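You operate a simulated robot arm through the tools that you are given. There is no shell and no other tool. Be economical: measure what you need, move in short steps, check, and stop when the job is done.

You are at the controls of a simulated two-armed robot. One attempt, no reset.

## Task
Put the 0.1 grey shim from the bed top on the bench seat and the 0.2 grey shim on top of the narrow teal box. Put the red coiled lead from the top of the long bench on top of the teal grease box and the blue coiled lead on top of the blue bolts box. Do these in any order.

Only the result counts: the job must be done as asked and must still hold three seconds after the hand-in. Knocking over, shifting, dropping, spilling or breaking anything else fails it.

## Robot
Two 7-joint arms with fingered hands on one trunk, on a base that drives. Base frame: it is fixed to the floor where the robot stands at the start and does not move with it; the origin is under the middle of the robot, x ahead of it, y to its left, z up; the surface under the hand at the start is at about z = 450. Units: mm, rad, N and s.
The left shoulder is at the start at [60, 138, 697], the right one opposite. With the tool pointing down near the work surface each hand reaches from about 100 to 920 mm from the robot's upright axis, wherever it stands, measured 20 degrees to its own side. Places, roughly: bench seat (24x64 cm) [-1020, -60, 600]; blue bolts box [-5750, 1750, 750]; coiled lead [-6000, 1250, 750]; teal grease box [-6000, 1750, 750]. Payload 4 kg a hand.
The tool frame of a hand sits at the grasp point between the pads (the TCP): z along the fingers, y along the line on which they close. The tips reach 36 mm beyond it. Largest opening 120 mm; the body of the gripper starts 42 mm behind the TCP. The gripper is a hand of 5 fingers: y runs from the thumb to the fingers, the wrist lies at [-15, -109, -200] in the tool frame, and closing takes about 1.5 s.
Orientation is that of the tool frame in the base frame, as a unit quaternion [w, x, y, z]. With the fingers straight down and the wrist toward the robot, the tool's x, y and z point along [0, 1, 0], [1, 0, 0] and [0, 0, -1] of the base frame.

## Interface
- The arms move only by the tool nudge_tool. It takes "left_commands", "right_commands" or both (then of equal length, played together; a hand with none holds still); each is a list of rows, each an object of numbers (a shift or turn left out is 0, a gripper value left out holds the last): "x", "y", "z": the shift along the tool's x, y, z in m; "ax", "ay", "az": the turn, a rotation vector about the tool's x, y, z in rad. In form: [{"x": .., "y": .., "z": .., "ax": .., "ay": .., "az": ..}, ...]. A call has 1 to 20 rows; each row is the pose to reach, as a shift and turn from the pose commanded when the call began, along the tool's axes at that moment. "left_grip" and "right_grip" are, for a hand that has rows, the opening in per cent of the stroke, from 0 (shut) to 100 (fully open), set as the call begins (left out, the last holds). Rows are played at 5 a second. More than 50 mm and 0.15 rad between two rows, or a gripper value outside its range, and nothing of the call is played. Where a pose cannot be reached the arm comes as near as it can. A force on the tool above 40 N (or 10 N above the force at the start of the call, whichever is more), or a blocked arm, ends the call early, and 0.2 s more pass. Each finger travels about 153 mm/s and halts on what it meets, pressing with about 28 N; the grip force reading is that of the motor and also rises with nothing between the fingers. The clock runs only during rows and for 0.2 s after the last one: add rows that repeat a pose to give the fingers time. The reply holds the time, the measured pose of the TCP, the force on the tool along the base axes, the opening and the grip force, in the units named above and with some noise, with the torque about the TCP (base axes, N m) and any sound that the robot's microphone picked up.
- Cameras (640 x 400 px; columns grow to the right, rows downward): "scene" is now at [26.8, -4.4, 1297.9]; the picture's right is [-0.06, -1.00, 0.00], its down [-0.93, 0.05, -0.36] and it looks along [0.36, -0.02, -0.93] (base axes); focal length 214 px, centre (320, 200). "left" rides on the left gripper at [-69, -79, -131] in its tool frame; the picture's right is [-0.78, -0.29, 0.55], its down [0.55, -0.73, 0.40] and it looks along [0.29, 0.61, 0.74] (tool axes); focal length 222 px, centre (320, 200). "right" rides on the right gripper at [69, -79, -131] in its tool frame; the picture's right is [-0.79, 0.29, -0.55], its down [-0.55, -0.73, 0.40] and it looks along [-0.29, 0.61, 0.74] (tool axes); focal length 222 px, centre (320, 200). There is no depth. A picture from a camera that has moved, and an enlarged one, comes with that camera's place and axes in the base frame and with its lens.
- get_image(camera): a new picture of that camera. The clock stands still meanwhile.
- move_column(by): slides the trunk up (or, below 0, down) by that many mm; the arms and the scene camera ride with it, the base frame stays. It gives what a move gives, with no picture.
- roll_base(legs): drives the robot by 1 to 6 legs, each [ahead, left, turn to the left] in mm, mm and rad, along the robot's own axes; the way and the turn of a leg run together, so that a leg with both is an arc; at most 1500 mm and 3.142 rad a leg. The arms and the cameras ride along, it lands a little off, and it stops where it bumps. It gives what a move gives.
- curl_fingers(index, middle, ring, little, thumb_bend, thumb_turn, hand): sets how far each is bent, from 0 (flat) to 100 (curled in); at 30 the hand is open as for a grip, at 70 the pads meet at the TCP. One left out holds its place. A second passes; each finger stops where it meets its share of the squeeze, and holds until it gets a number again. A gripper value or a shape takes the hand back. It gives what a move gives, with no picture; readings hold the bend of each and the force on index, middle, ring, little, thumb and palm. thumb_turn goes from beside the hand (0) to across from the fingers (100), as for a grip.
- set_grasp(shape, hand): the hand has 5 fingers and takes this shape, open, in about a second: jaw (thumb against the fingers, like two jaws); tri (thumb and two fingers); tip (a fingertip pinch); poke (one finger out to press); point (the index stretched); flat (the hand flat); cup (the hand cupped); fist (a fist). The gripper value then closes the fingers along that shape, each until it touches; the sizes above hold for jaw. It gives what a move gives, with no picture.
- pan_tilt(pan, tilt): turns the head with the scene camera to pan (to the left, within 1.501 rad either way) and tilt (down, from -0.506 to 1.204), counted from straight ahead of the robot. It gives what a move gives.
- zoom(camera, box): a new picture of the part [left, top, right, bottom] of that camera's present view, enlarged. The clock stands still meanwhile.
- finish_job(): hands the job in; it is judged then, once.

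Work in short steps. Places have to be worked out from the pictures, the camera data and where the tool is seen: move nearer, look again, correct. Check each grasp and each placing, and mend what went wrong. You have 165 turns and 118 pictures in all, those below and enlarged ones among them. Open the grippers and draw the arms clear of the work before you hand the job in, unless the task says otherwise; then end with one line.

The tools are called after "Request:" as a command line: name --argument value ..., lists and objects as JSON in quotes. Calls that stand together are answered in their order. nudge_tool: Moves the arms, as the interface text tells. Its arguments: {"type":"object","properties":{"left_commands":{"type":"array"},"left_grip":{"type":"number"},"right_commands":{"type":"array"},"right_grip":{"type":"number"}},"required":[]} The other tools are called the same way: move_column (by) slides the trunk up or down; set_grasp (shape, hand) gives the hand a shape; curl_fingers (index, middle, ring, little, thumb_bend, thumb_turn, hand) moves the fingers one by one; roll_base (legs) drives the base; pan_tilt (pan, tilt) turns the head that bears the scene camera; get_image (camera) takes a picture; zoom (camera, box) takes an enlarged picture of a part of a camera's view; finish_job () hands the job in.

At the start:

```text
clock: 0.0
left_tool_pos: [387.6, 555.5, 827.9]
left_ee_rot: [0.0, 0.707, 0.707, 0.0]
left_wrist_force: [0.0, 0.1, -0.5]
left_wrist_torque: [-0.03, 0.01, 0.01]
left_opening: 119.8
left_grasp_force: 0.1
left_shape: jaw
left_bend: [30.0, 30.0, 30.0, 30.0, 30.0, 97.0]
left_finger forces: [0.1, 0.1, 0.0, 0.1, 0.0, 0.0]
right_tool_pos: [516.2, 41.9, 832.2]
right_ee_rot: [0.001, 0.707, 0.707, 0.0]
right_wrist_force: [0.4, -0.3, 0.0]
right_wrist_torque: [0.0, 0.02, 0.01]
right_opening: 119.6
right_grasp_force: 0.0
right_shape: jaw
right_bend: [30.0, 30.0, 30.0, 30.0, 30.0, 97.0]
right_finger forces: [0.1, 0.0, 0.0, 0.0, 0.0, 0.1]
trunk travel left (down, up): [-275.0, 315.0]
robot x, y, heading: [-1.8, -3.4, 0.002]
head pan, tilt: [-0.059, 1.201]
```

scene: 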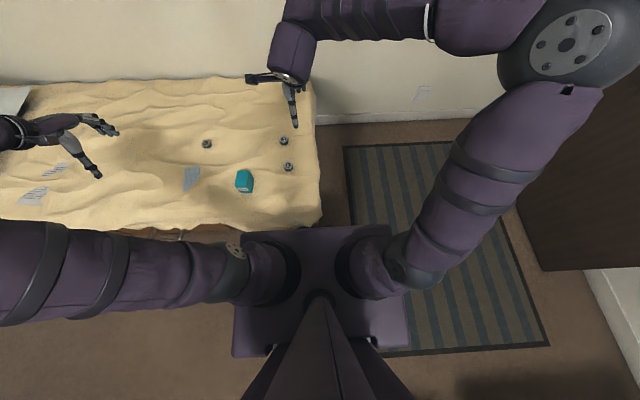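
right: 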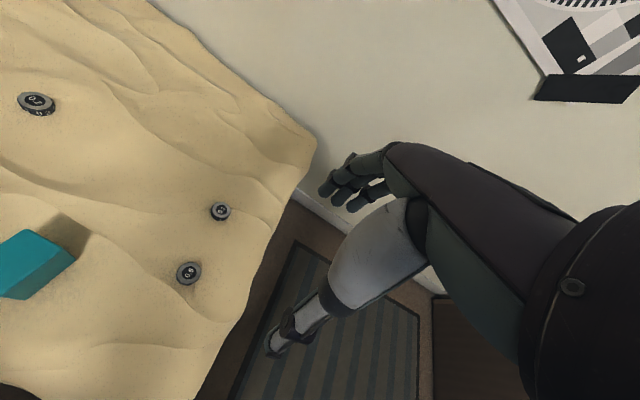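
left: 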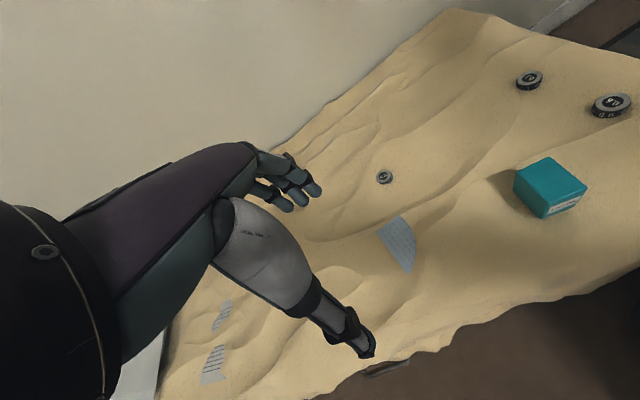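

The bed ahead carries several grey shims, a teal box and some round dials. I enlarge the pictures to read the labels.

Request:
zoom --camera "scene" --box '[0, 80, 320, 240]'

Request:
zoom --camera "left" --box '[160, 200, 440, 400]'

Request:
zoom --camera "left" --box '[360, 50, 640, 250]'

```text
2.00 times, centred on (160, 160) of scene
camera zoom: at [26.8, -4.4, 1297.9], right [-0.06, -1.0, 0.0], down [-0.93, 0.05, -0.36], along [0.36, -0.02, -0.93], focal length 429 px, centre (640, 280)
```

zoom: 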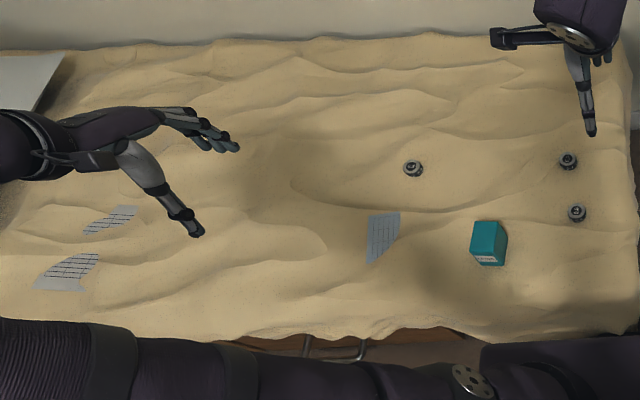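

```text
2.00 times, centred on (300, 300) of left
camera zoom: at [309.8, 486.4, 959.3], right [-0.29, -0.78, -0.55], down [-0.73, 0.55, -0.4], along [0.61, 0.29, -0.74], focal length 444 px, centre (360, 0)
```

zoom: 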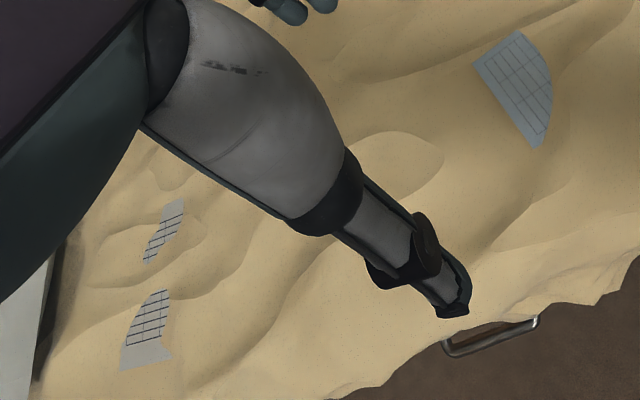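

```text
2.00 times, centred on (500, 150) of left
camera zoom: at [309.8, 486.4, 959.3], right [-0.29, -0.78, -0.55], down [-0.73, 0.55, -0.4], along [0.61, 0.29, -0.74], focal length 444 px, centre (-40, 300)
```

zoom: 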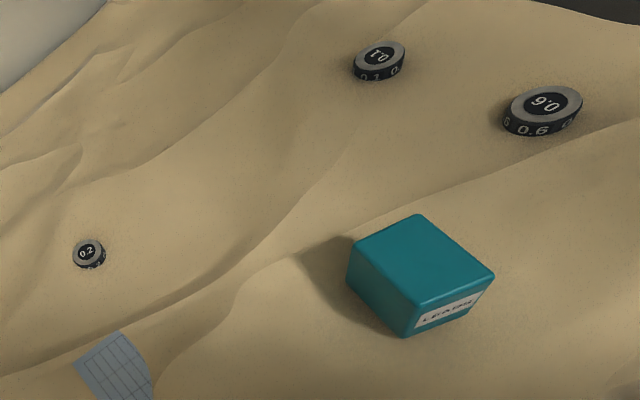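

The shims are the small numbered discs; I judge 0.2 at about (555, 479), 0.1 at about (552, 130) and 0.6 at about (424, 110). I look closer at the box label and discs.

Request:
zoom --camera "scene" --box '[190, 130, 310, 205]'

Request:
zoom --camera "left" --box '[500, 140, 612, 210]'

Request:
zoom --camera "right" --box '[0, 80, 240, 300]'

```text
5.33 times, centred on (250, 168) of scene
camera zoom: at [26.8, -4.4, 1297.9], right [-0.06, -1.0, 0.0], down [-0.93, 0.05, -0.36], along [0.36, -0.02, -0.93], focal length 1144 px, centre (693, 373)
```

zoom: 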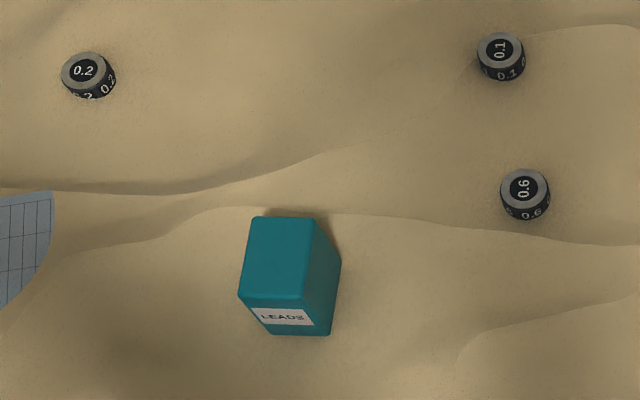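

```text
5.71 times, centred on (556, 175) of left
camera zoom: at [309.8, 486.4, 959.3], right [-0.29, -0.78, -0.55], down [-0.73, 0.55, -0.4], along [0.61, 0.29, -0.74], focal length 1269 px, centre (-1029, 343)
```

zoom: 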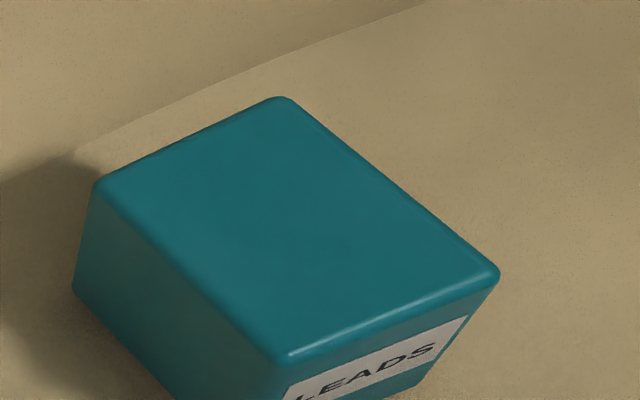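

```text
1.82 times, centred on (120, 190) of right
camera zoom: at [436.3, 111.2, 962.5], right [0.29, -0.79, 0.55], down [-0.73, -0.55, -0.4], along [0.61, -0.29, -0.74], focal length 404 px, centre (684, 218)
```

zoom: 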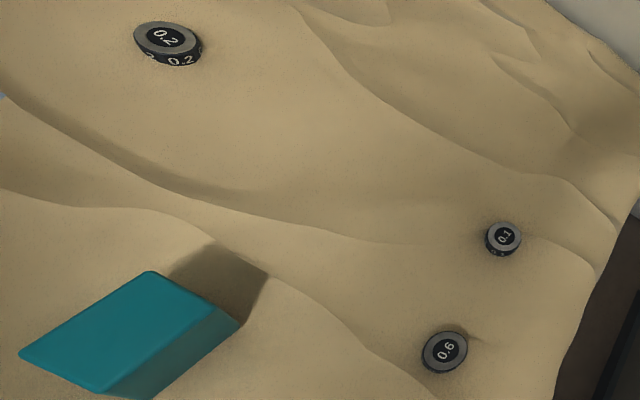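

The discs are about 40 mm wide; the box on the bed reads LEADS. I bring the left hand above the 0.2 shim and the right above the 0.1 shim, staying well above the surface.

Request:
nudge_tool --left_commands '[{"x": -0.013, "y": 0.028, "z": 0.033}, {"x": -0.025, "y": 0.056, "z": 0.066}, {"x": -0.038, "y": 0.084, "z": 0.1}, {"x": -0.051, "y": 0.111, "z": 0.133}, {"x": -0.063, "y": 0.139, "z": 0.166}, {"x": -0.076, "y": 0.167, "z": 0.2}, {"x": -0.076, "y": 0.167, "z": 0.2}]' --right_commands '[{"x": 0.015, "y": 0.006, "z": 0.033}, {"x": 0.03, "y": 0.012, "z": 0.066}, {"x": 0.044, "y": 0.018, "z": 0.1}, {"x": 0.059, "y": 0.024, "z": 0.133}, {"x": 0.074, "y": 0.03, "z": 0.166}, {"x": 0.088, "y": 0.036, "z": 0.2}, {"x": 0.088, "y": 0.036, "z": 0.2}]'

Request:
get_image --camera "left"

Request:
get_image --camera "right"

```text
clock: 1.6
left_tool_pos: [555.1, 479.4, 627.4]
left_ee_rot: [-0.001, 0.708, 0.707, -0.001]
left_wrist_force: [0.1, -0.5, 0.3]
left_wrist_torque: [0.0, 0.01, -0.01]
left_opening: 119.7
left_grasp_force: 0.0
left_shape: jaw
left_bend: [30.0, 30.0, 30.0, 30.0, 30.0, 97.0]
left_finger forces: [0.1, 0.1, 0.0, 0.1, 0.0, 0.0]
right_tool_pos: [551.9, 129.7, 631.0]
right_ee_rot: [0.0, 0.707, 0.708, 0.0]
right_wrist_force: [-0.3, -0.7, -0.2]
right_wrist_torque: [-0.04, 0.01, -0.01]
right_opening: 119.5
right_grasp_force: 0.1
right_shape: jaw
right_bend: [30.0, 30.0, 30.0, 30.0, 30.0, 97.0]
right_finger forces: [0.1, 0.0, 0.0, 0.0, 0.0, 0.0]
trunk travel left (down, up): [-275.0, 315.0]
robot x, y, heading: [-0.0, -1.9, 0.0]
head pan, tilt: [-0.059, 1.201]
```

```text
108 pictures are left
camera left: at [476.4, 409.9, 758.6], right [-0.29, -0.78, -0.55], down [-0.74, 0.55, -0.4], along [0.61, 0.29, -0.74], focal length 222 px, centre (320, 200)
```

left: 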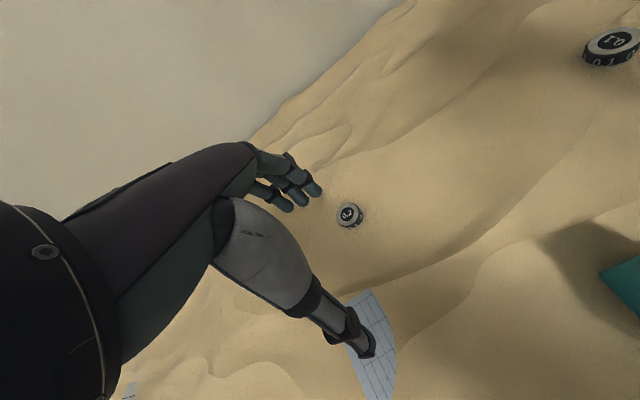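

```text
107 pictures are left
camera right: at [473.3, 199.4, 761.6], right [0.29, -0.79, 0.55], down [-0.73, -0.55, -0.4], along [0.61, -0.29, -0.74], focal length 222 px, centre (320, 200)
```

right: 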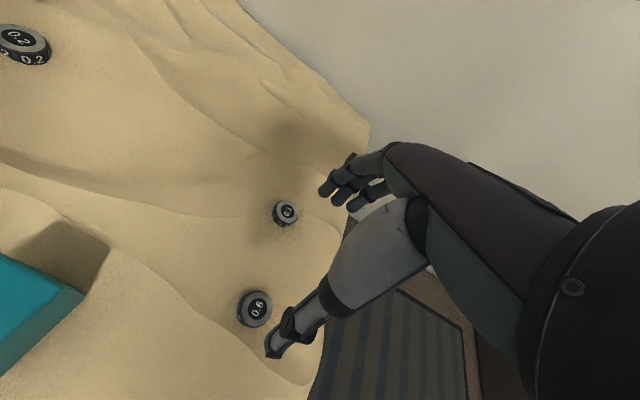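

Correcting for the zoom offset, 0.2 lies at about (660, 489) and 0.1 at about (656, 130), tops near z 467. I move both hands over them at z 540 and look again.

Request:
nudge_tool --left_commands '[{"x": 0.003, "y": 0.035, "z": 0.0}, {"x": 0.006, "y": 0.07, "z": 0.03}, {"x": 0.01, "y": 0.105, "z": 0.06}, {"x": 0.01, "y": 0.105, "z": 0.087}, {"x": 0.01, "y": 0.105, "z": 0.087}]' --right_commands '[{"x": 0.0, "y": 0.035, "z": 0.0}, {"x": 0.0, "y": 0.07, "z": 0.03}, {"x": 0.0, "y": 0.104, "z": 0.06}, {"x": 0.0, "y": 0.104, "z": 0.091}, {"x": 0.0, "y": 0.104, "z": 0.091}]'

Request:
get_image --camera "left"

Request:
get_image --camera "right"

```text
clock: 2.8
left_tool_pos: [659.4, 489.4, 539.8]
left_ee_rot: [0.001, 0.707, 0.707, 0.0]
left_wrist_force: [0.0, -0.4, 0.0]
left_wrist_torque: [0.0, 0.01, -0.02]
left_opening: 119.7
left_grasp_force: 0.2
left_shape: jaw
left_bend: [30.0, 30.0, 30.0, 30.0, 30.0, 97.0]
left_finger forces: [0.0, 0.1, 0.0, 0.0, 0.0, 0.1]
right_tool_pos: [655.2, 129.6, 540.2]
right_ee_rot: [0.0, 0.707, 0.707, 0.001]
right_wrist_force: [0.3, 0.1, -0.2]
right_wrist_torque: [0.05, 0.01, 0.02]
right_opening: 120.0
right_grasp_force: 0.1
right_shape: jaw
right_bend: [30.0, 30.0, 30.0, 30.0, 30.0, 97.0]
right_finger forces: [0.0, 0.0, 0.1, 0.0, 0.0, 0.0]
trunk travel left (down, up): [-275.0, 315.0]
robot x, y, heading: [0.4, -0.7, 0.0]
head pan, tilt: [-0.059, 1.201]
```

```text
106 pictures are left
camera left: at [581.6, 420.0, 671.9], right [-0.29, -0.78, -0.55], down [-0.73, 0.55, -0.4], along [0.61, 0.29, -0.74], focal length 222 px, centre (320, 200)
```

left: 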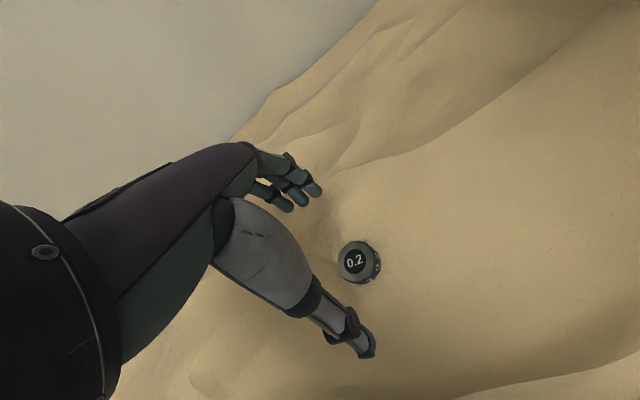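

```text
105 pictures are left
camera right: at [576.0, 200.3, 670.9], right [0.29, -0.79, 0.55], down [-0.73, -0.55, -0.4], along [0.61, -0.29, -0.74], focal length 222 px, centre (320, 200)
```

right: 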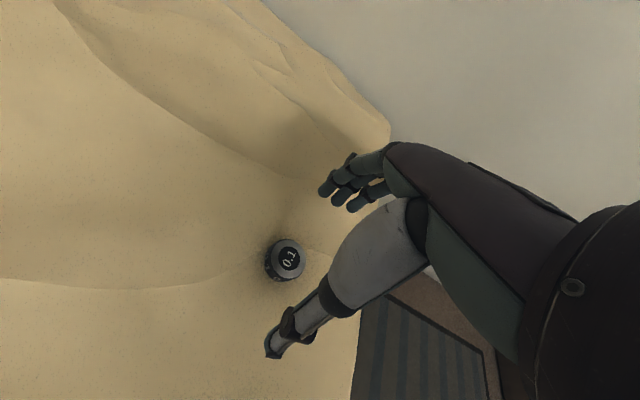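

Both hands are centred within 3 mm. I lower both to z≈500 with a small x correction and look.

Request:
nudge_tool --left_commands '[{"x": 0.001, "y": 0.002, "z": 0.02}, {"x": 0.001, "y": 0.002, "z": 0.04}, {"x": 0.001, "y": 0.002, "z": 0.04}]' --right_commands '[{"x": 0.0, "y": 0.002, "z": 0.02}, {"x": 0.0, "y": 0.002, "z": 0.04}, {"x": 0.0, "y": 0.002, "z": 0.04}]'

Request:
get_image --camera "left"

Request:
get_image --camera "right"

```text
clock: 3.6
left_tool_pos: [662.1, 491.2, 501.1]
left_ee_rot: [0.0, 0.707, 0.707, 0.0]
left_wrist_force: [0.1, 0.8, 0.0]
left_wrist_torque: [0.06, -0.01, 0.03]
left_opening: 120.1
left_grasp_force: 0.3
left_shape: jaw
left_bend: [30.0, 30.0, 30.0, 30.0, 30.0, 97.0]
left_finger forces: [0.0, 0.0, 0.0, 0.0, 0.1, 0.0]
right_tool_pos: [658.5, 129.8, 501.2]
right_ee_rot: [0.0, 0.707, 0.707, 0.0]
right_wrist_force: [0.1, -0.1, -0.2]
right_wrist_torque: [0.01, -0.01, 0.0]
right_opening: 119.8
right_grasp_force: 0.1
right_shape: jaw
right_bend: [30.0, 30.0, 30.0, 30.0, 30.0, 97.0]
right_finger forces: [0.1, 0.0, 0.1, 0.0, 0.0, 0.1]
trunk travel left (down, up): [-275.0, 315.0]
robot x, y, heading: [2.6, -0.6, 0.001]
head pan, tilt: [-0.059, 1.201]
```

```text
104 pictures are left
camera left: at [583.7, 421.0, 632.0], right [-0.29, -0.78, -0.55], down [-0.73, 0.55, -0.4], along [0.61, 0.29, -0.74], focal length 222 px, centre (320, 200)
```

left: 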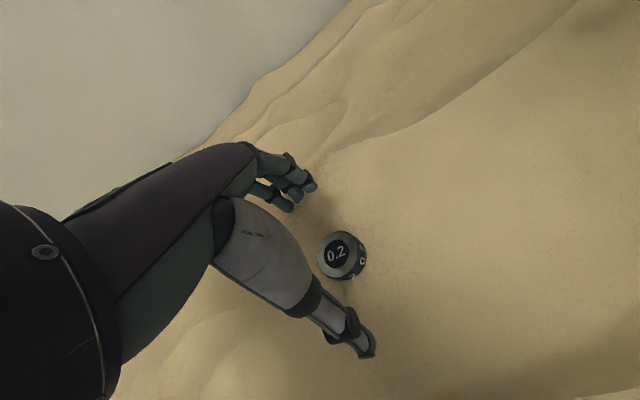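

```text
103 pictures are left
camera right: at [578.2, 199.7, 631.3], right [0.29, -0.79, 0.55], down [-0.74, -0.55, -0.4], along [0.61, -0.29, -0.74], focal length 222 px, centre (320, 200)
```

right: 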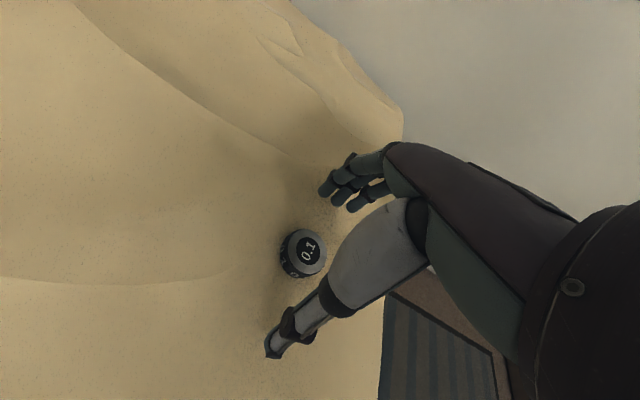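

The disc tops are at about z 466 and still centred. I descend 10 mm more in small steps and check force.

Request:
nudge_tool --left_commands '[{"z": 0.005}, {"z": 0.01}, {"z": 0.01}]' --right_commands '[{"z": 0.005}, {"z": 0.01}, {"z": 0.01}]'

Request:
zoom --camera "left" --box '[230, 140, 430, 380]'

Request:
zoom --camera "right" --box '[220, 140, 420, 380]'

```text
clock: 4.4
left_tool_pos: [661.0, 491.0, 491.7]
left_ee_rot: [-0.001, 0.708, 0.707, -0.001]
left_wrist_force: [-0.1, -0.3, -0.3]
left_wrist_torque: [-0.01, 0.0, 0.01]
left_opening: 119.9
left_grasp_force: 0.0
left_shape: jaw
left_bend: [30.0, 30.0, 30.0, 30.0, 30.0, 97.0]
left_finger forces: [0.0, 0.0, 0.1, 0.0, 0.1, 0.0]
right_tool_pos: [657.1, 128.9, 491.4]
right_ee_rot: [0.0, 0.707, 0.707, 0.0]
right_wrist_force: [-0.8, -0.4, -0.2]
right_wrist_torque: [-0.01, -0.03, -0.05]
right_opening: 120.0
right_grasp_force: 0.0
right_shape: jaw
right_bend: [30.0, 30.0, 30.0, 30.0, 30.0, 97.0]
right_finger forces: [0.0, 0.1, 0.0, 0.0, 0.0, 0.0]
trunk travel left (down, up): [-275.0, 315.0]
robot x, y, heading: [-1.0, -0.6, -0.002]
head pan, tilt: [-0.059, 1.201]
```

```text
1.67 times, centred on (330, 260) of left
camera zoom: at [583.6, 421.5, 622.2], right [-0.29, -0.79, -0.55], down [-0.74, 0.55, -0.4], along [0.61, 0.29, -0.74], focal length 370 px, centre (303, 100)
```

zoom: 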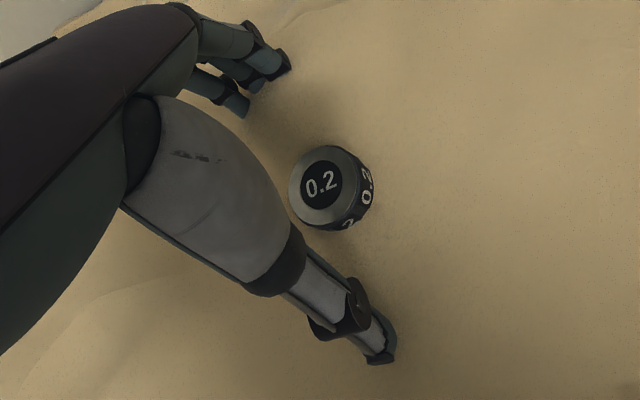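

```text
1.67 times, centred on (320, 260) of right
camera zoom: at [578.2, 199.5, 621.7], right [0.29, -0.79, 0.55], down [-0.73, -0.55, -0.4], along [0.61, -0.29, -0.74], focal length 370 px, centre (320, 100)
```

zoom: 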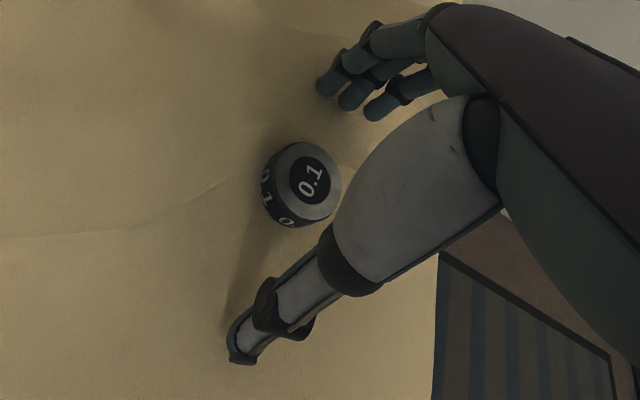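

The disc lies right on the tip line of each hand. I go 5 mm lower and close both hands.

Request:
nudge_tool --left_commands '[{"z": 0.005}, {"z": 0.005}]' --right_commands '[{"z": 0.005}, {"z": 0.005}]'

Request:
nudge_tool --left_commands '[{"z": 0}, {"z": 0}, {"z": 0}, {"z": 0}, {"z": 0}, {"z": 0}, {"z": 0}, {"z": 0}]' --right_commands '[{"z": 0}, {"z": 0}, {"z": 0}, {"z": 0}, {"z": 0}, {"z": 0}, {"z": 0}, {"z": 0}]' --left_grip 0 --right_grip 0

Request:
zoom --camera "left" --box '[230, 140, 430, 380]'

Request:
zoom --camera "right" --box '[220, 140, 420, 380]'

```text
clock: 5.0
left_tool_pos: [661.4, 491.4, 485.6]
left_ee_rot: [0.0, 0.707, 0.707, 0.0]
left_wrist_force: [0.6, 0.2, 2.1]
left_wrist_torque: [0.01, -0.1, 0.0]
left_opening: 119.8
left_grasp_force: 0.0
left_shape: jaw
left_bend: [30.0, 30.0, 30.0, 30.0, 30.0, 97.0]
left_finger forces: [0.0, 1.8, 0.0, 0.0, 0.0, 0.0]
right_tool_pos: [656.9, 128.5, 486.0]
right_ee_rot: [0.0, 0.707, 0.707, 0.001]
right_wrist_force: [-0.9, -0.6, 2.8]
right_wrist_torque: [-0.01, -0.2, -0.01]
right_opening: 119.7
right_grasp_force: 0.1
right_shape: jaw
right_bend: [30.0, 30.0, 30.0, 30.0, 30.0, 97.0]
right_finger forces: [0.0, 2.7, 0.1, 0.1, 0.1, 0.1]
trunk travel left (down, up): [-275.0, 315.0]
robot x, y, heading: [2.9, -0.7, -0.0]
head pan, tilt: [-0.059, 1.201]
```

```text
clock: 6.8
left_tool_pos: [661.8, 491.2, 489.1]
left_ee_rot: [0.002, 0.707, 0.707, 0.003]
left_wrist_force: [0.9, 7.1, 20.1]
left_wrist_torque: [0.12, -0.55, 0.19]
left_opening: 30.7
left_grasp_force: 28.7
left_shape: jaw
left_bend: [56.0, 42.0, 53.0, 71.0, 69.0, 100.0]
left_finger forces: [45.0, 0.1, 0.0, 0.0, 28.3, 0.0]
right_tool_pos: [657.0, 129.3, 491.3]
right_ee_rot: [0.001, 0.707, 0.707, 0.002]
right_wrist_force: [2.5, -5.0, 21.2]
right_wrist_torque: [0.02, -0.7, -0.15]
right_opening: 28.3
right_grasp_force: 28.3
right_shape: jaw
right_bend: [53.0, 42.0, 52.0, 71.0, 70.0, 100.0]
right_finger forces: [48.8, 0.1, 0.0, 0.1, 27.0, 0.0]
trunk travel left (down, up): [-275.0, 315.0]
robot x, y, heading: [0.4, -0.4, 0.003]
head pan, tilt: [-0.059, 1.201]
```

```text
1.67 times, centred on (330, 260) of left
camera zoom: at [583.0, 421.3, 620.2], right [-0.29, -0.78, -0.55], down [-0.73, 0.55, -0.4], along [0.62, 0.29, -0.73], focal length 370 px, centre (303, 100)
```

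zoom: 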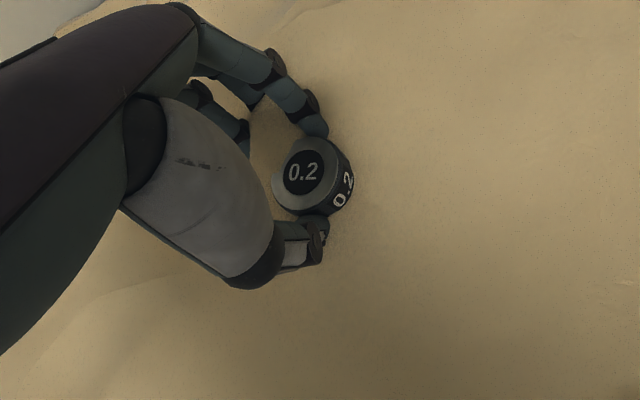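

```text
1.67 times, centred on (320, 260) of right
camera zoom: at [577.5, 198.8, 619.5], right [0.29, -0.79, 0.55], down [-0.73, -0.55, -0.4], along [0.62, -0.29, -0.73], focal length 370 px, centre (320, 100)
```

zoom: 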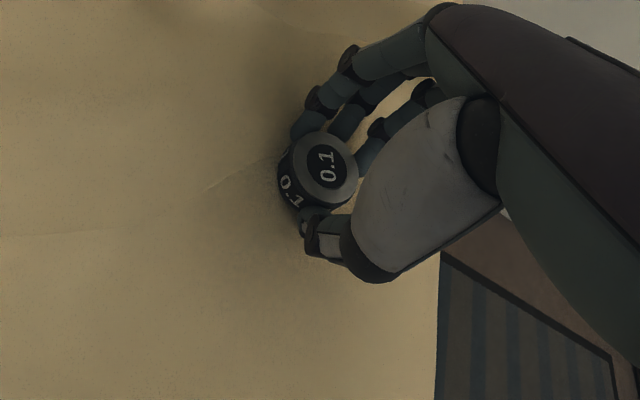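

Both discs are pinched between index and thumb. I lift straight up 60 mm and check they come along.

Request:
nudge_tool --left_commands '[{"z": -0.01}, {"z": -0.03}, {"z": -0.06}, {"z": -0.09}, {"z": -0.09}]' --right_commands '[{"z": -0.01}, {"z": -0.03}, {"z": -0.06}, {"z": -0.09}, {"z": -0.09}]'

Request:
zoom --camera "left" --box '[230, 140, 430, 380]'

Request:
zoom --camera "right" --box '[220, 140, 420, 380]'

```text
clock: 8.0
left_tool_pos: [661.5, 491.2, 576.1]
left_ee_rot: [0.0, 0.707, 0.707, -0.001]
left_wrist_force: [-0.4, 0.2, -0.6]
left_wrist_torque: [0.03, 0.0, -0.03]
left_opening: 27.5
left_grasp_force: 28.0
left_shape: jaw
left_bend: [56.0, 42.0, 53.0, 71.0, 69.0, 100.0]
left_finger forces: [25.7, 0.0, 0.0, 0.1, 26.3, 0.1]
right_tool_pos: [657.3, 131.1, 575.4]
right_ee_rot: [0.0, 0.707, 0.707, 0.0]
right_wrist_force: [-0.1, -0.1, -0.9]
right_wrist_torque: [0.02, 0.04, 0.03]
right_opening: 26.1
right_grasp_force: 27.9
right_shape: jaw
right_bend: [54.0, 42.0, 52.0, 71.0, 70.0, 100.0]
right_finger forces: [26.3, 0.0, 0.0, 0.1, 25.1, 0.1]
trunk travel left (down, up): [-275.0, 315.0]
robot x, y, heading: [1.1, -1.4, -0.002]
head pan, tilt: [-0.059, 1.201]
```

```text
1.67 times, centred on (330, 260) of left
camera zoom: at [583.2, 421.5, 707.2], right [-0.29, -0.78, -0.55], down [-0.74, 0.55, -0.4], along [0.61, 0.29, -0.74], focal length 370 px, centre (303, 100)
```

zoom: 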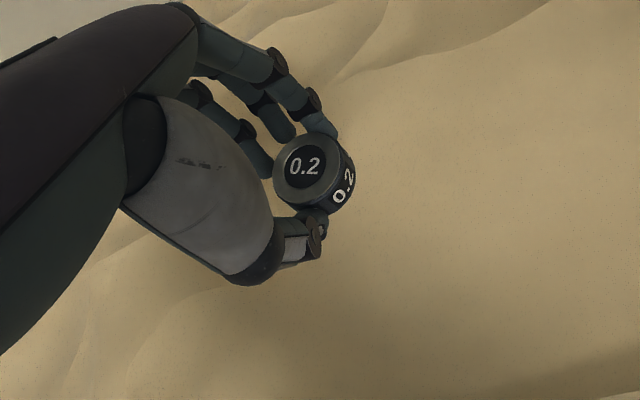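

```text
1.67 times, centred on (320, 260) of right
camera zoom: at [578.0, 199.7, 706.2], right [0.29, -0.79, 0.55], down [-0.74, -0.55, -0.4], along [0.61, -0.29, -0.74], focal length 370 px, centre (320, 100)
```

zoom: 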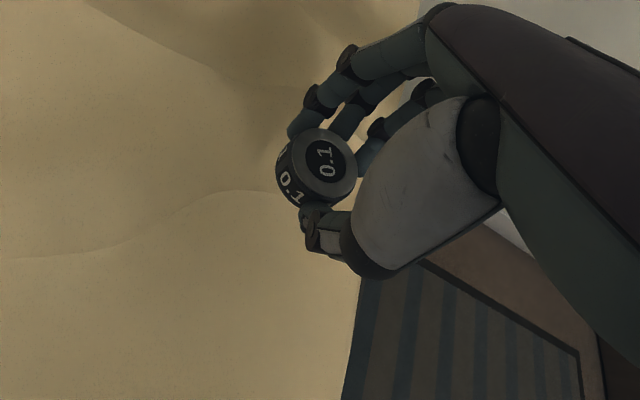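

Both shims are held. I raise and draw the arms in, so that I can look around and turn.

Request:
nudge_tool --left_commands '[{"z": -0.045}, {"z": -0.09}, {"z": -0.135}, {"z": -0.18}, {"z": -0.225}, {"z": -0.26, "y": -0.03}, {"z": -0.26, "y": -0.075}, {"z": -0.26, "y": -0.12}, {"z": -0.26, "y": -0.165}, {"z": -0.26, "y": -0.21}, {"z": -0.26, "y": -0.25}, {"z": -0.26, "y": -0.25}]' --right_commands '[{"z": -0.045}, {"z": -0.09}, {"z": -0.135}, {"z": -0.18}, {"z": -0.225}, {"z": -0.26, "y": -0.03, "x": -0.025}, {"z": -0.26, "y": -0.065, "x": -0.055}, {"z": -0.26, "y": -0.1, "x": -0.085}, {"z": -0.26, "y": -0.135, "x": -0.115}, {"z": -0.26, "y": -0.17, "x": -0.145}, {"z": -0.26, "y": -0.205, "x": -0.175}, {"z": -0.26, "y": -0.24, "x": -0.2}]'

Request:
pan_tilt --pan 1.4 --tilt 0.5

Request:
get_image --camera "scene"

Request:
pan_tilt --pan -1.4 --tilt 0.5

Request:
get_image --camera "scene"

```text
refused: row 6 steps farther than a row can; nothing moved
```

```text
clock: 9.6
left_tool_pos: [662.0, 490.4, 576.8]
left_ee_rot: [0.0, 0.707, 0.707, 0.0]
left_wrist_force: [-0.4, -0.2, -0.6]
left_wrist_torque: [-0.04, 0.01, -0.01]
left_opening: 27.8
left_grasp_force: 27.5
left_shape: jaw
left_bend: [56.0, 42.0, 53.0, 71.0, 69.0, 100.0]
left_finger forces: [25.6, 0.0, 0.1, 0.0, 26.3, 0.0]
right_tool_pos: [656.3, 128.7, 575.5]
right_ee_rot: [0.0, 0.707, 0.707, 0.0]
right_wrist_force: [0.2, 0.4, -0.3]
right_wrist_torque: [0.0, 0.03, -0.05]
right_opening: 26.1
right_grasp_force: 27.8
right_shape: jaw
right_bend: [54.0, 42.0, 52.0, 71.0, 70.0, 100.0]
right_finger forces: [26.2, 0.0, 0.0, 0.0, 25.1, 0.1]
trunk travel left (down, up): [-275.0, 315.0]
robot x, y, heading: [-4.7, 3.0, 0.001]
head pan, tilt: [1.4, 0.499]
```

```text
96 pictures are left
camera scene: at [-13.2, 88.6, 1351.6], right [0.99, -0.17, 0.0], down [-0.08, -0.47, -0.88], along [0.15, 0.86, -0.48], focal length 214 px, centre (320, 200)
```

scene: 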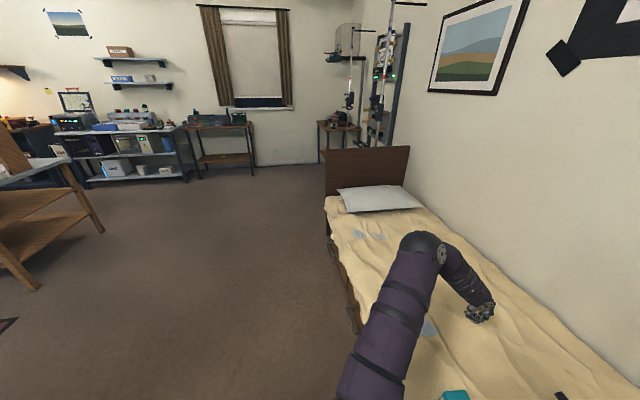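

```text
clock: 12.0
left_tool_pos: [659.5, 490.8, 576.2]
left_ee_rot: [0.0, 0.707, 0.707, 0.0]
left_wrist_force: [-0.3, -0.1, -0.4]
left_wrist_torque: [0.02, -0.01, 0.03]
left_opening: 27.8
left_grasp_force: 28.1
left_shape: jaw
left_bend: [56.0, 42.0, 53.0, 71.0, 69.0, 100.0]
left_finger forces: [25.7, 0.1, 0.0, 0.0, 26.3, 0.0]
right_tool_pos: [657.8, 130.4, 574.3]
right_ee_rot: [0.0, 0.707, 0.707, 0.0]
right_wrist_force: [-0.2, 0.8, -0.7]
right_wrist_torque: [-0.01, -0.03, 0.02]
right_opening: 26.2
right_grasp_force: 28.1
right_shape: jaw
right_bend: [54.0, 42.0, 52.0, 71.0, 70.0, 100.0]
right_finger forces: [26.2, 0.0, 0.0, 0.1, 25.1, 0.0]
trunk travel left (down, up): [-275.0, 315.0]
robot x, y, heading: [0.9, -2.3, 0.001]
head pan, tilt: [-1.4, 0.499]
```

```text
95 pictures are left
camera scene: at [-13.3, -90.7, 1351.6], right [-0.99, -0.17, 0.0], down [-0.08, 0.47, -0.88], along [0.15, -0.87, -0.48], focal length 214 px, centre (320, 200)
```

scene: 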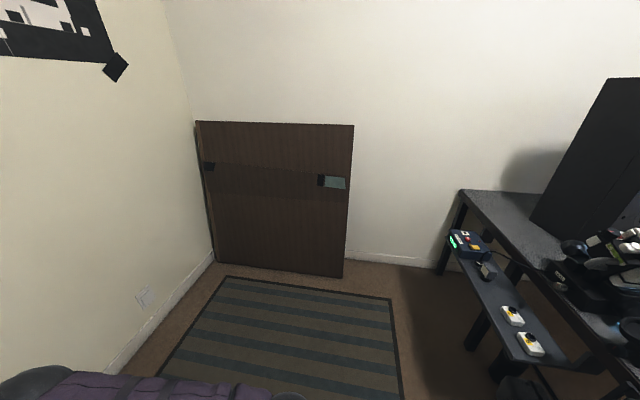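

The room is wide and the bench seat is behind. I redo the retract with shorter steps.

Request:
nudge_tool --left_commands '[{"z": -0.045}, {"z": -0.09}, {"z": -0.135}, {"z": -0.18}, {"z": -0.225}, {"z": -0.25, "y": -0.025}, {"z": -0.26, "y": -0.06}, {"z": -0.26, "y": -0.1}, {"z": -0.26, "y": -0.14}, {"z": -0.26, "y": -0.18}, {"z": -0.26, "y": -0.22}, {"z": -0.26, "y": -0.26}]' --right_commands '[{"z": -0.045}, {"z": -0.09}, {"z": -0.135}, {"z": -0.18}, {"z": -0.225}, {"z": -0.25, "y": -0.02, "x": -0.02}, {"z": -0.26, "y": -0.05, "x": -0.05}, {"z": -0.26, "y": -0.08, "x": -0.08}, {"z": -0.26, "y": -0.11, "x": -0.11}, {"z": -0.26, "y": -0.14, "x": -0.14}, {"z": -0.26, "y": -0.17, "x": -0.17}, {"z": -0.26, "y": -0.2, "x": -0.2}]'

Request:
zoom --camera "scene" --box '[440, 70, 640, 400]'

```text
clock: 14.6
left_tool_pos: [402.0, 492.2, 836.0]
left_ee_rot: [0.001, 0.707, 0.707, 0.001]
left_wrist_force: [0.6, 1.3, -0.6]
left_wrist_torque: [-0.02, -0.02, -0.01]
left_opening: 27.5
left_grasp_force: 27.8
left_shape: jaw
left_bend: [56.0, 42.0, 53.0, 71.0, 70.0, 100.0]
left_finger forces: [25.4, 0.1, 0.0, 0.0, 26.1, 0.0]
right_tool_pos: [457.7, -70.7, 835.9]
right_ee_rot: [0.0, 0.707, 0.707, 0.002]
right_wrist_force: [0.5, 0.3, -1.0]
right_wrist_torque: [0.02, 0.03, -0.03]
right_opening: 26.2
right_grasp_force: 28.2
right_shape: jaw
right_bend: [54.0, 42.0, 52.0, 71.0, 70.0, 100.0]
right_finger forces: [26.0, 0.1, 0.2, 0.0, 24.9, 0.1]
trunk travel left (down, up): [-275.0, 315.0]
robot x, y, heading: [-0.9, -4.0, 0.002]
head pan, tilt: [-1.4, 0.499]
```

```text
1.21 times, centred on (540, 235) of scene
camera zoom: at [-14.0, -90.8, 1351.6], right [-0.99, -0.17, 0.0], down [-0.08, 0.47, -0.88], along [0.15, -0.87, -0.48], focal length 260 px, centre (53, 158)
```

zoom: 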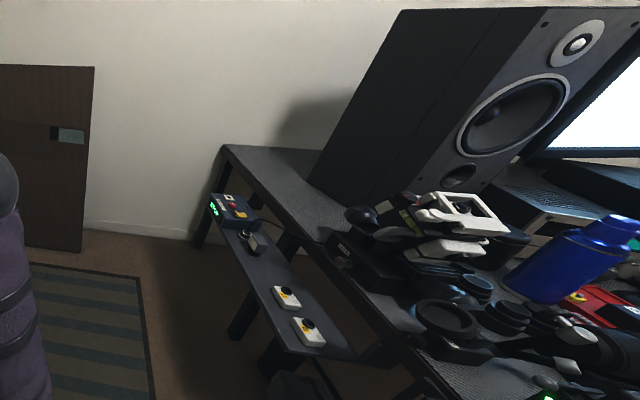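

The bench seat lies along the desk behind me. I turn right by 180° with the arms raised, then look at it.

Request:
roll_base --legs '[[0, 0, -1.571], [0, 0, -1.571]]'

Request:
pan_tilt --pan 0.0 --tilt 0.75

Request:
get_image --camera "scene"

Request:
pan_tilt --pan -0.6 --tilt 0.2

Request:
get_image --camera "scene"

```text
clock: 22.7
left_tool_pos: [-398.4, -496.1, 835.2]
left_ee_rot: [0.0, 0.71, -0.704, 0.0]
left_wrist_force: [0.1, 0.6, -0.6]
left_wrist_torque: [-0.03, 0.0, 0.01]
left_opening: 27.2
left_grasp_force: 28.0
left_shape: jaw
left_bend: [56.0, 42.0, 53.0, 71.0, 70.0, 100.0]
left_finger forces: [25.2, 0.0, 0.0, 0.0, 25.7, 0.0]
right_tool_pos: [-458.1, 66.2, 835.7]
right_ee_rot: [0.001, 0.71, -0.704, -0.001]
right_wrist_force: [-0.1, 0.6, -0.7]
right_wrist_torque: [0.02, 0.01, -0.01]
right_opening: 26.0
right_grasp_force: 28.1
right_shape: jaw
right_bend: [54.0, 42.0, 52.0, 71.0, 70.0, 100.0]
right_finger forces: [25.8, 0.1, 0.2, 0.0, 24.5, 0.0]
trunk travel left (down, up): [-275.0, 315.0]
robot x, y, heading: [-0.7, -4.3, -3.129]
head pan, tilt: [-1.4, 0.499]
```

```text
clock: 24.2
left_tool_pos: [-399.0, -494.2, 835.0]
left_ee_rot: [0.0, 0.71, -0.704, 0.001]
left_wrist_force: [-0.1, 0.3, -0.6]
left_wrist_torque: [0.01, -0.06, 0.03]
left_opening: 27.0
left_grasp_force: 27.8
left_shape: jaw
left_bend: [56.0, 42.0, 53.0, 71.0, 70.0, 100.0]
left_finger forces: [25.3, 0.0, 0.1, 0.0, 25.6, 0.0]
right_tool_pos: [-457.1, 66.0, 836.2]
right_ee_rot: [0.001, 0.71, -0.704, 0.0]
right_wrist_force: [0.4, -0.3, -0.5]
right_wrist_torque: [-0.01, 0.01, -0.02]
right_opening: 25.6
right_grasp_force: 28.0
right_shape: jaw
right_bend: [54.0, 42.0, 52.0, 71.0, 70.0, 100.0]
right_finger forces: [25.8, 0.0, 0.2, 0.0, 24.5, 0.1]
trunk travel left (down, up): [-275.0, 315.0]
robot x, y, heading: [-1.9, -4.1, -3.13]
head pan, tilt: [0.0, 0.75]
```

```text
93 pictures are left
camera scene: at [-52.1, -1.7, 1329.7], right [-0.01, 1.0, 0.0], down [0.68, 0.01, -0.73], along [-0.73, -0.01, -0.68], focal length 214 px, centre (320, 200)
```

scene: 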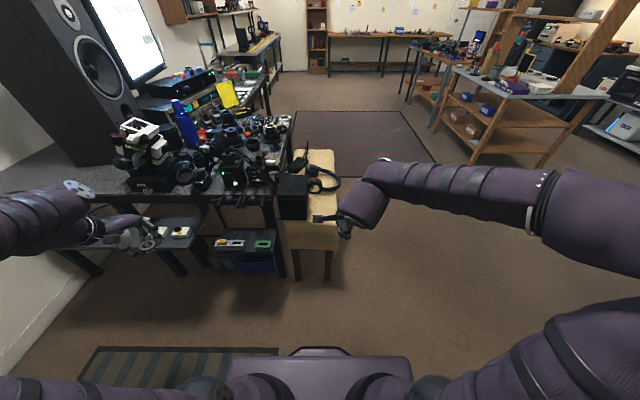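

```text
clock: 25.2
left_tool_pos: [-398.0, -494.7, 835.8]
left_ee_rot: [0.0, 0.71, -0.704, -0.001]
left_wrist_force: [-0.2, -0.1, -0.1]
left_wrist_torque: [0.05, -0.01, 0.04]
left_opening: 27.3
left_grasp_force: 27.7
left_shape: jaw
left_bend: [56.0, 42.0, 53.0, 71.0, 70.0, 100.0]
left_finger forces: [25.3, 0.0, 0.0, 0.0, 25.7, 0.0]
right_tool_pos: [-458.3, 67.0, 835.4]
right_ee_rot: [-0.001, 0.711, -0.704, 0.0]
right_wrist_force: [0.4, -0.2, -1.5]
right_wrist_torque: [0.05, 0.02, -0.03]
right_opening: 25.8
right_grasp_force: 28.0
right_shape: jaw
right_bend: [54.0, 42.0, 52.0, 71.0, 70.0, 100.0]
right_finger forces: [25.8, 0.0, 0.3, 0.0, 24.4, 0.0]
trunk travel left (down, up): [-275.0, 315.0]
robot x, y, heading: [-0.7, 0.8, -3.128]
head pan, tilt: [-0.6, 0.201]
```

```text
92 pictures are left
camera scene: at [-46.6, 50.9, 1379.2], right [0.56, 0.83, 0.0], down [0.17, -0.11, -0.98], along [-0.81, 0.55, -0.2], focal length 214 px, centre (320, 200)
```

scene: 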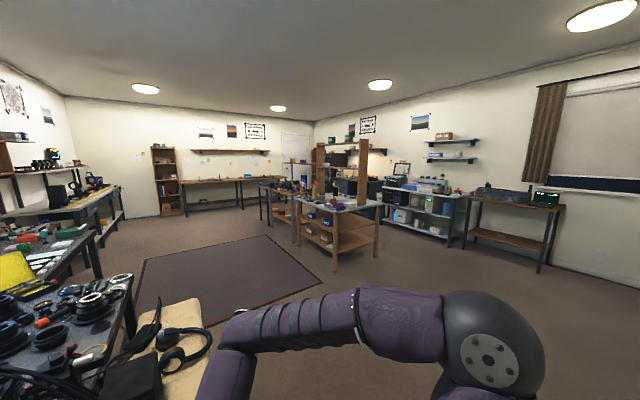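

The tan seat bearing headphones and a black box is the bench seat. I enlarge it, and the shelves around, in search of the narrow teal box.

Request:
zoom --camera "scene" --box '[230, 140, 480, 280]'

Request:
pan_tilt --pan 0.0 --tilt 0.75

Request:
zoom --camera "scene" --box '[220, 120, 400, 290]'

Request:
zoom --camera "scene" --box '[100, 30, 300, 200]'

Request:
zoom --camera "scene" --box '[320, 0, 640, 200]'

```text
2.56 times, centred on (355, 210) of scene
camera zoom: at [-46.6, 50.9, 1379.2], right [0.56, 0.83, 0.0], down [0.17, -0.11, -0.98], along [-0.81, 0.55, -0.2], focal length 549 px, centre (230, 174)
```

zoom: 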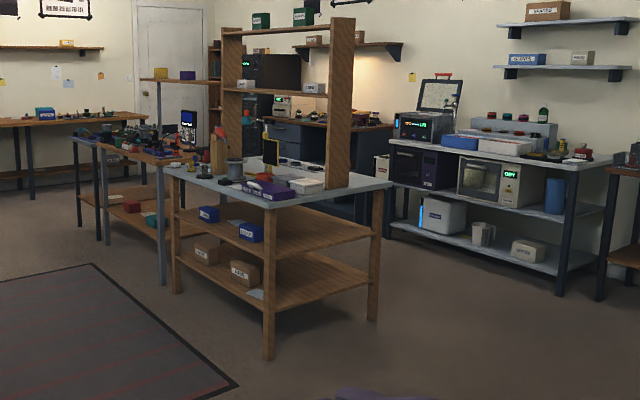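

```text
clock: 26.2
left_tool_pos: [-399.0, -495.4, 836.9]
left_ee_rot: [0.0, 0.71, -0.704, 0.0]
left_wrist_force: [0.0, -0.5, -0.1]
left_wrist_torque: [-0.01, -0.04, 0.0]
left_opening: 27.3
left_grasp_force: 27.9
left_shape: jaw
left_bend: [56.0, 42.0, 53.0, 71.0, 70.0, 100.0]
left_finger forces: [25.3, 0.0, 0.0, 0.1, 25.7, 0.0]
right_tool_pos: [-458.8, 66.2, 835.6]
right_ee_rot: [-0.001, 0.71, -0.704, 0.0]
right_wrist_force: [-0.1, -0.5, -1.1]
right_wrist_torque: [-0.03, 0.04, 0.0]
right_opening: 25.9
right_grasp_force: 28.3
right_shape: jaw
right_bend: [54.0, 42.0, 52.0, 71.0, 70.0, 100.0]
right_finger forces: [25.8, 0.0, 0.3, 0.0, 24.6, 0.1]
trunk travel left (down, up): [-275.0, 315.0]
robot x, y, heading: [-0.7, 1.0, -3.135]
head pan, tilt: [0.0, 0.75]
```

```text
2.35 times, centred on (310, 205) of scene
camera zoom: at [-52.1, -1.7, 1329.7], right [-0.01, 1.0, 0.0], down [0.68, 0.01, -0.73], along [-0.73, -0.01, -0.68], focal length 505 px, centre (344, 188)
```

zoom: 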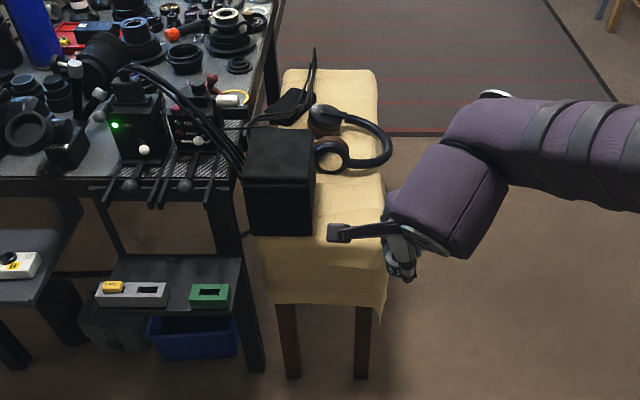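

```text
2.35 times, centred on (200, 115) of scene
camera zoom: at [-52.1, -1.7, 1329.7], right [-0.01, 1.0, 0.0], down [0.68, 0.01, -0.73], along [-0.73, -0.01, -0.68], focal length 505 px, centre (602, 400)
```

zoom: 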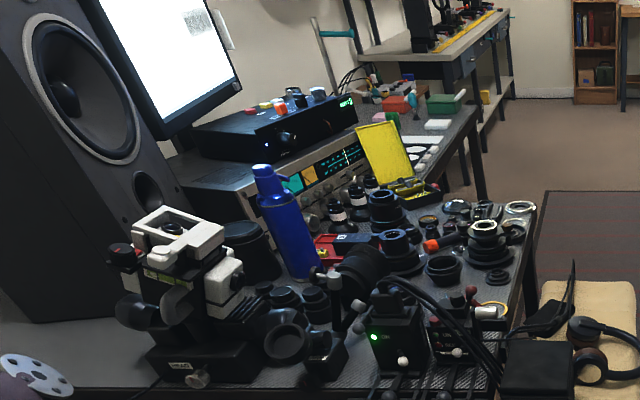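

```text
2.00 times, centred on (480, 100) of scene
camera zoom: at [-52.1, -1.7, 1329.7], right [-0.01, 1.0, 0.0], down [0.68, 0.01, -0.73], along [-0.73, -0.01, -0.68], focal length 429 px, centre (0, 400)
```

zoom: 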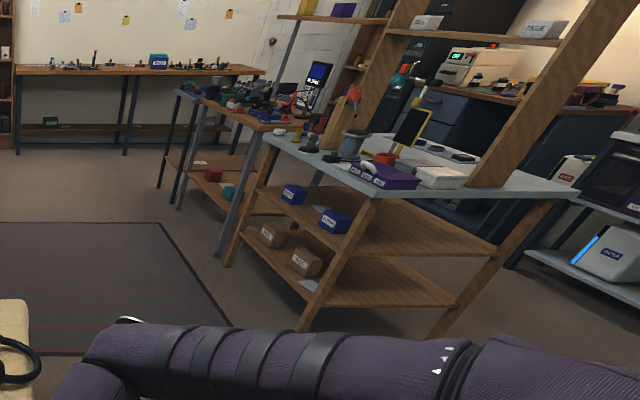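

The front-right patch of the seat, around (-780, 18), is free: the black box ends at about y=-72 and the headphones start at about x=-885. I move the right hand there above it.

Request:
nudge_tool --right_commands '[{"y": 0.045, "x": 0.006}, {"y": 0.09, "x": 0.012}, {"y": 0.135, "x": 0.018}, {"y": 0.18, "x": 0.024}, {"y": 0.225, "x": 0.03}, {"y": 0.27, "x": 0.036}, {"y": 0.315, "x": 0.042}, {"y": 0.322, "x": 0.045, "z": 0.035}, {"y": 0.322, "x": 0.045, "z": 0.08}, {"y": 0.322, "x": 0.045, "z": 0.125}, {"y": 0.322, "x": 0.045, "z": 0.14}]'

Request:
zoom --camera "scene" --box '[230, 120, 390, 260]'

Request:
get_image --camera "right"

```text
clock: 28.6
left_tool_pos: [-399.6, -494.4, 835.6]
left_ee_rot: [0.0, 0.711, -0.704, 0.0]
left_wrist_force: [-0.9, -0.3, -0.8]
left_wrist_torque: [-0.02, 0.02, 0.04]
left_opening: 27.1
left_grasp_force: 28.2
left_shape: jaw
left_bend: [56.0, 42.0, 53.0, 71.0, 70.0, 100.0]
left_finger forces: [25.3, 0.1, 0.0, 0.1, 25.7, 0.0]
right_tool_pos: [-780.0, 18.6, 695.6]
right_ee_rot: [0.001, 0.71, -0.704, 0.001]
right_wrist_force: [-0.5, -0.1, -0.2]
right_wrist_torque: [-0.05, -0.01, 0.0]
right_opening: 25.9
right_grasp_force: 28.2
right_shape: jaw
right_bend: [54.0, 42.0, 52.0, 71.0, 71.0, 100.0]
right_finger forces: [25.7, 0.0, 0.4, 0.0, 24.6, 0.1]
trunk travel left (down, up): [-275.0, 315.0]
robot x, y, heading: [1.1, 0.5, -3.135]
head pan, tilt: [0.0, 0.75]
```

```text
2.86 times, centred on (310, 190) of scene
camera zoom: at [-52.4, -1.7, 1329.7], right [-0.01, 1.0, 0.0], down [0.68, 0.01, -0.73], along [-0.73, -0.01, -0.68], focal length 613 px, centre (349, 229)
```

zoom: 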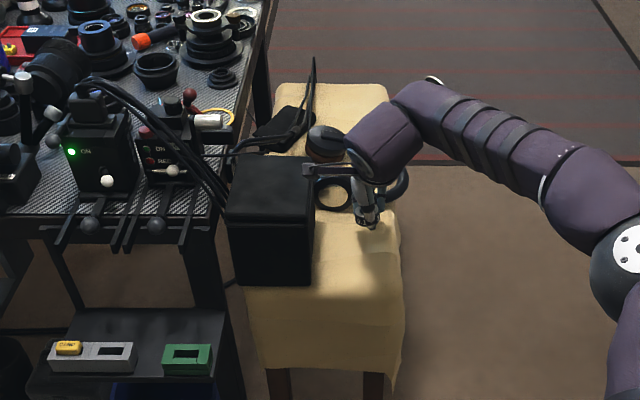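

```text
86 pictures are left
camera right: at [-700.5, -49.9, 825.7], right [-0.3, 0.78, 0.55], down [0.73, 0.56, -0.4], along [-0.62, 0.28, -0.74], focal length 222 px, centre (320, 200)
```

right: 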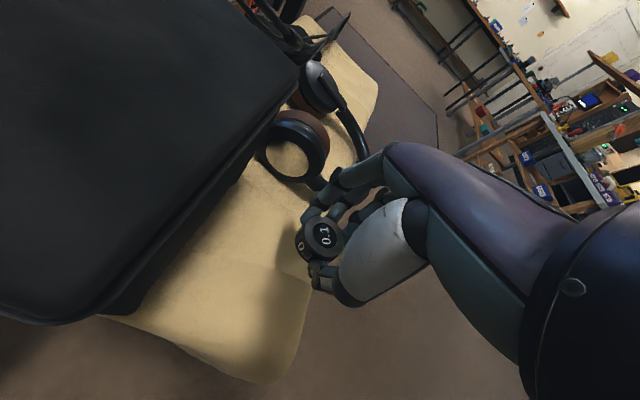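

The landing spot is clear of box and headphones. I lower 40 mm, then continue gently.

Request:
nudge_tool --right_commands '[{"z": 0.02}, {"z": 0.035}, {"z": 0.04}, {"z": 0.043}]'

Request:
zoom --camera "right" --box '[200, 130, 440, 370]'

```text
clock: 29.6
left_tool_pos: [-399.2, -495.1, 834.7]
left_ee_rot: [0.0, 0.71, -0.704, 0.0]
left_wrist_force: [0.6, -0.2, -1.4]
left_wrist_torque: [0.01, -0.01, 0.02]
left_opening: 27.4
left_grasp_force: 28.2
left_shape: jaw
left_bend: [56.0, 42.0, 53.0, 71.0, 70.0, 100.0]
left_finger forces: [25.1, 0.1, 0.1, 0.0, 25.7, 0.0]
right_tool_pos: [-779.6, 18.9, 652.0]
right_ee_rot: [0.0, 0.71, -0.704, 0.0]
right_wrist_force: [0.0, 0.2, -1.0]
right_wrist_torque: [0.0, -0.02, 0.0]
right_opening: 25.6
right_grasp_force: 27.9
right_shape: jaw
right_bend: [54.0, 42.0, 52.0, 71.0, 71.0, 100.0]
right_finger forces: [25.7, 0.0, 0.5, 0.0, 24.4, 0.0]
trunk travel left (down, up): [-275.0, 315.0]
robot x, y, heading: [-1.8, -0.8, -3.132]
head pan, tilt: [0.0, 0.75]
```

```text
1.67 times, centred on (320, 250) of right
camera zoom: at [-700.4, -49.5, 782.7], right [-0.3, 0.78, 0.55], down [0.73, 0.56, -0.4], along [-0.61, 0.28, -0.74], focal length 370 px, centre (320, 117)
```

zoom: 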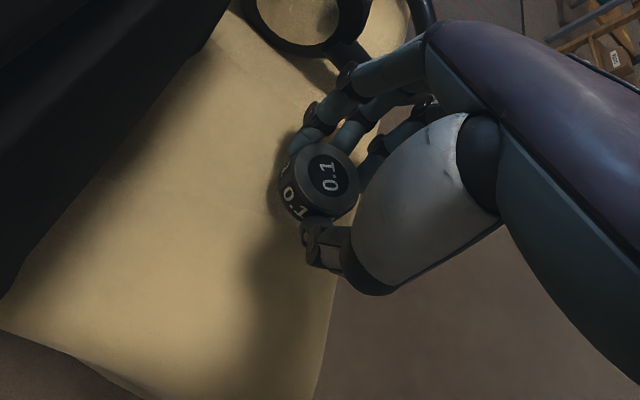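

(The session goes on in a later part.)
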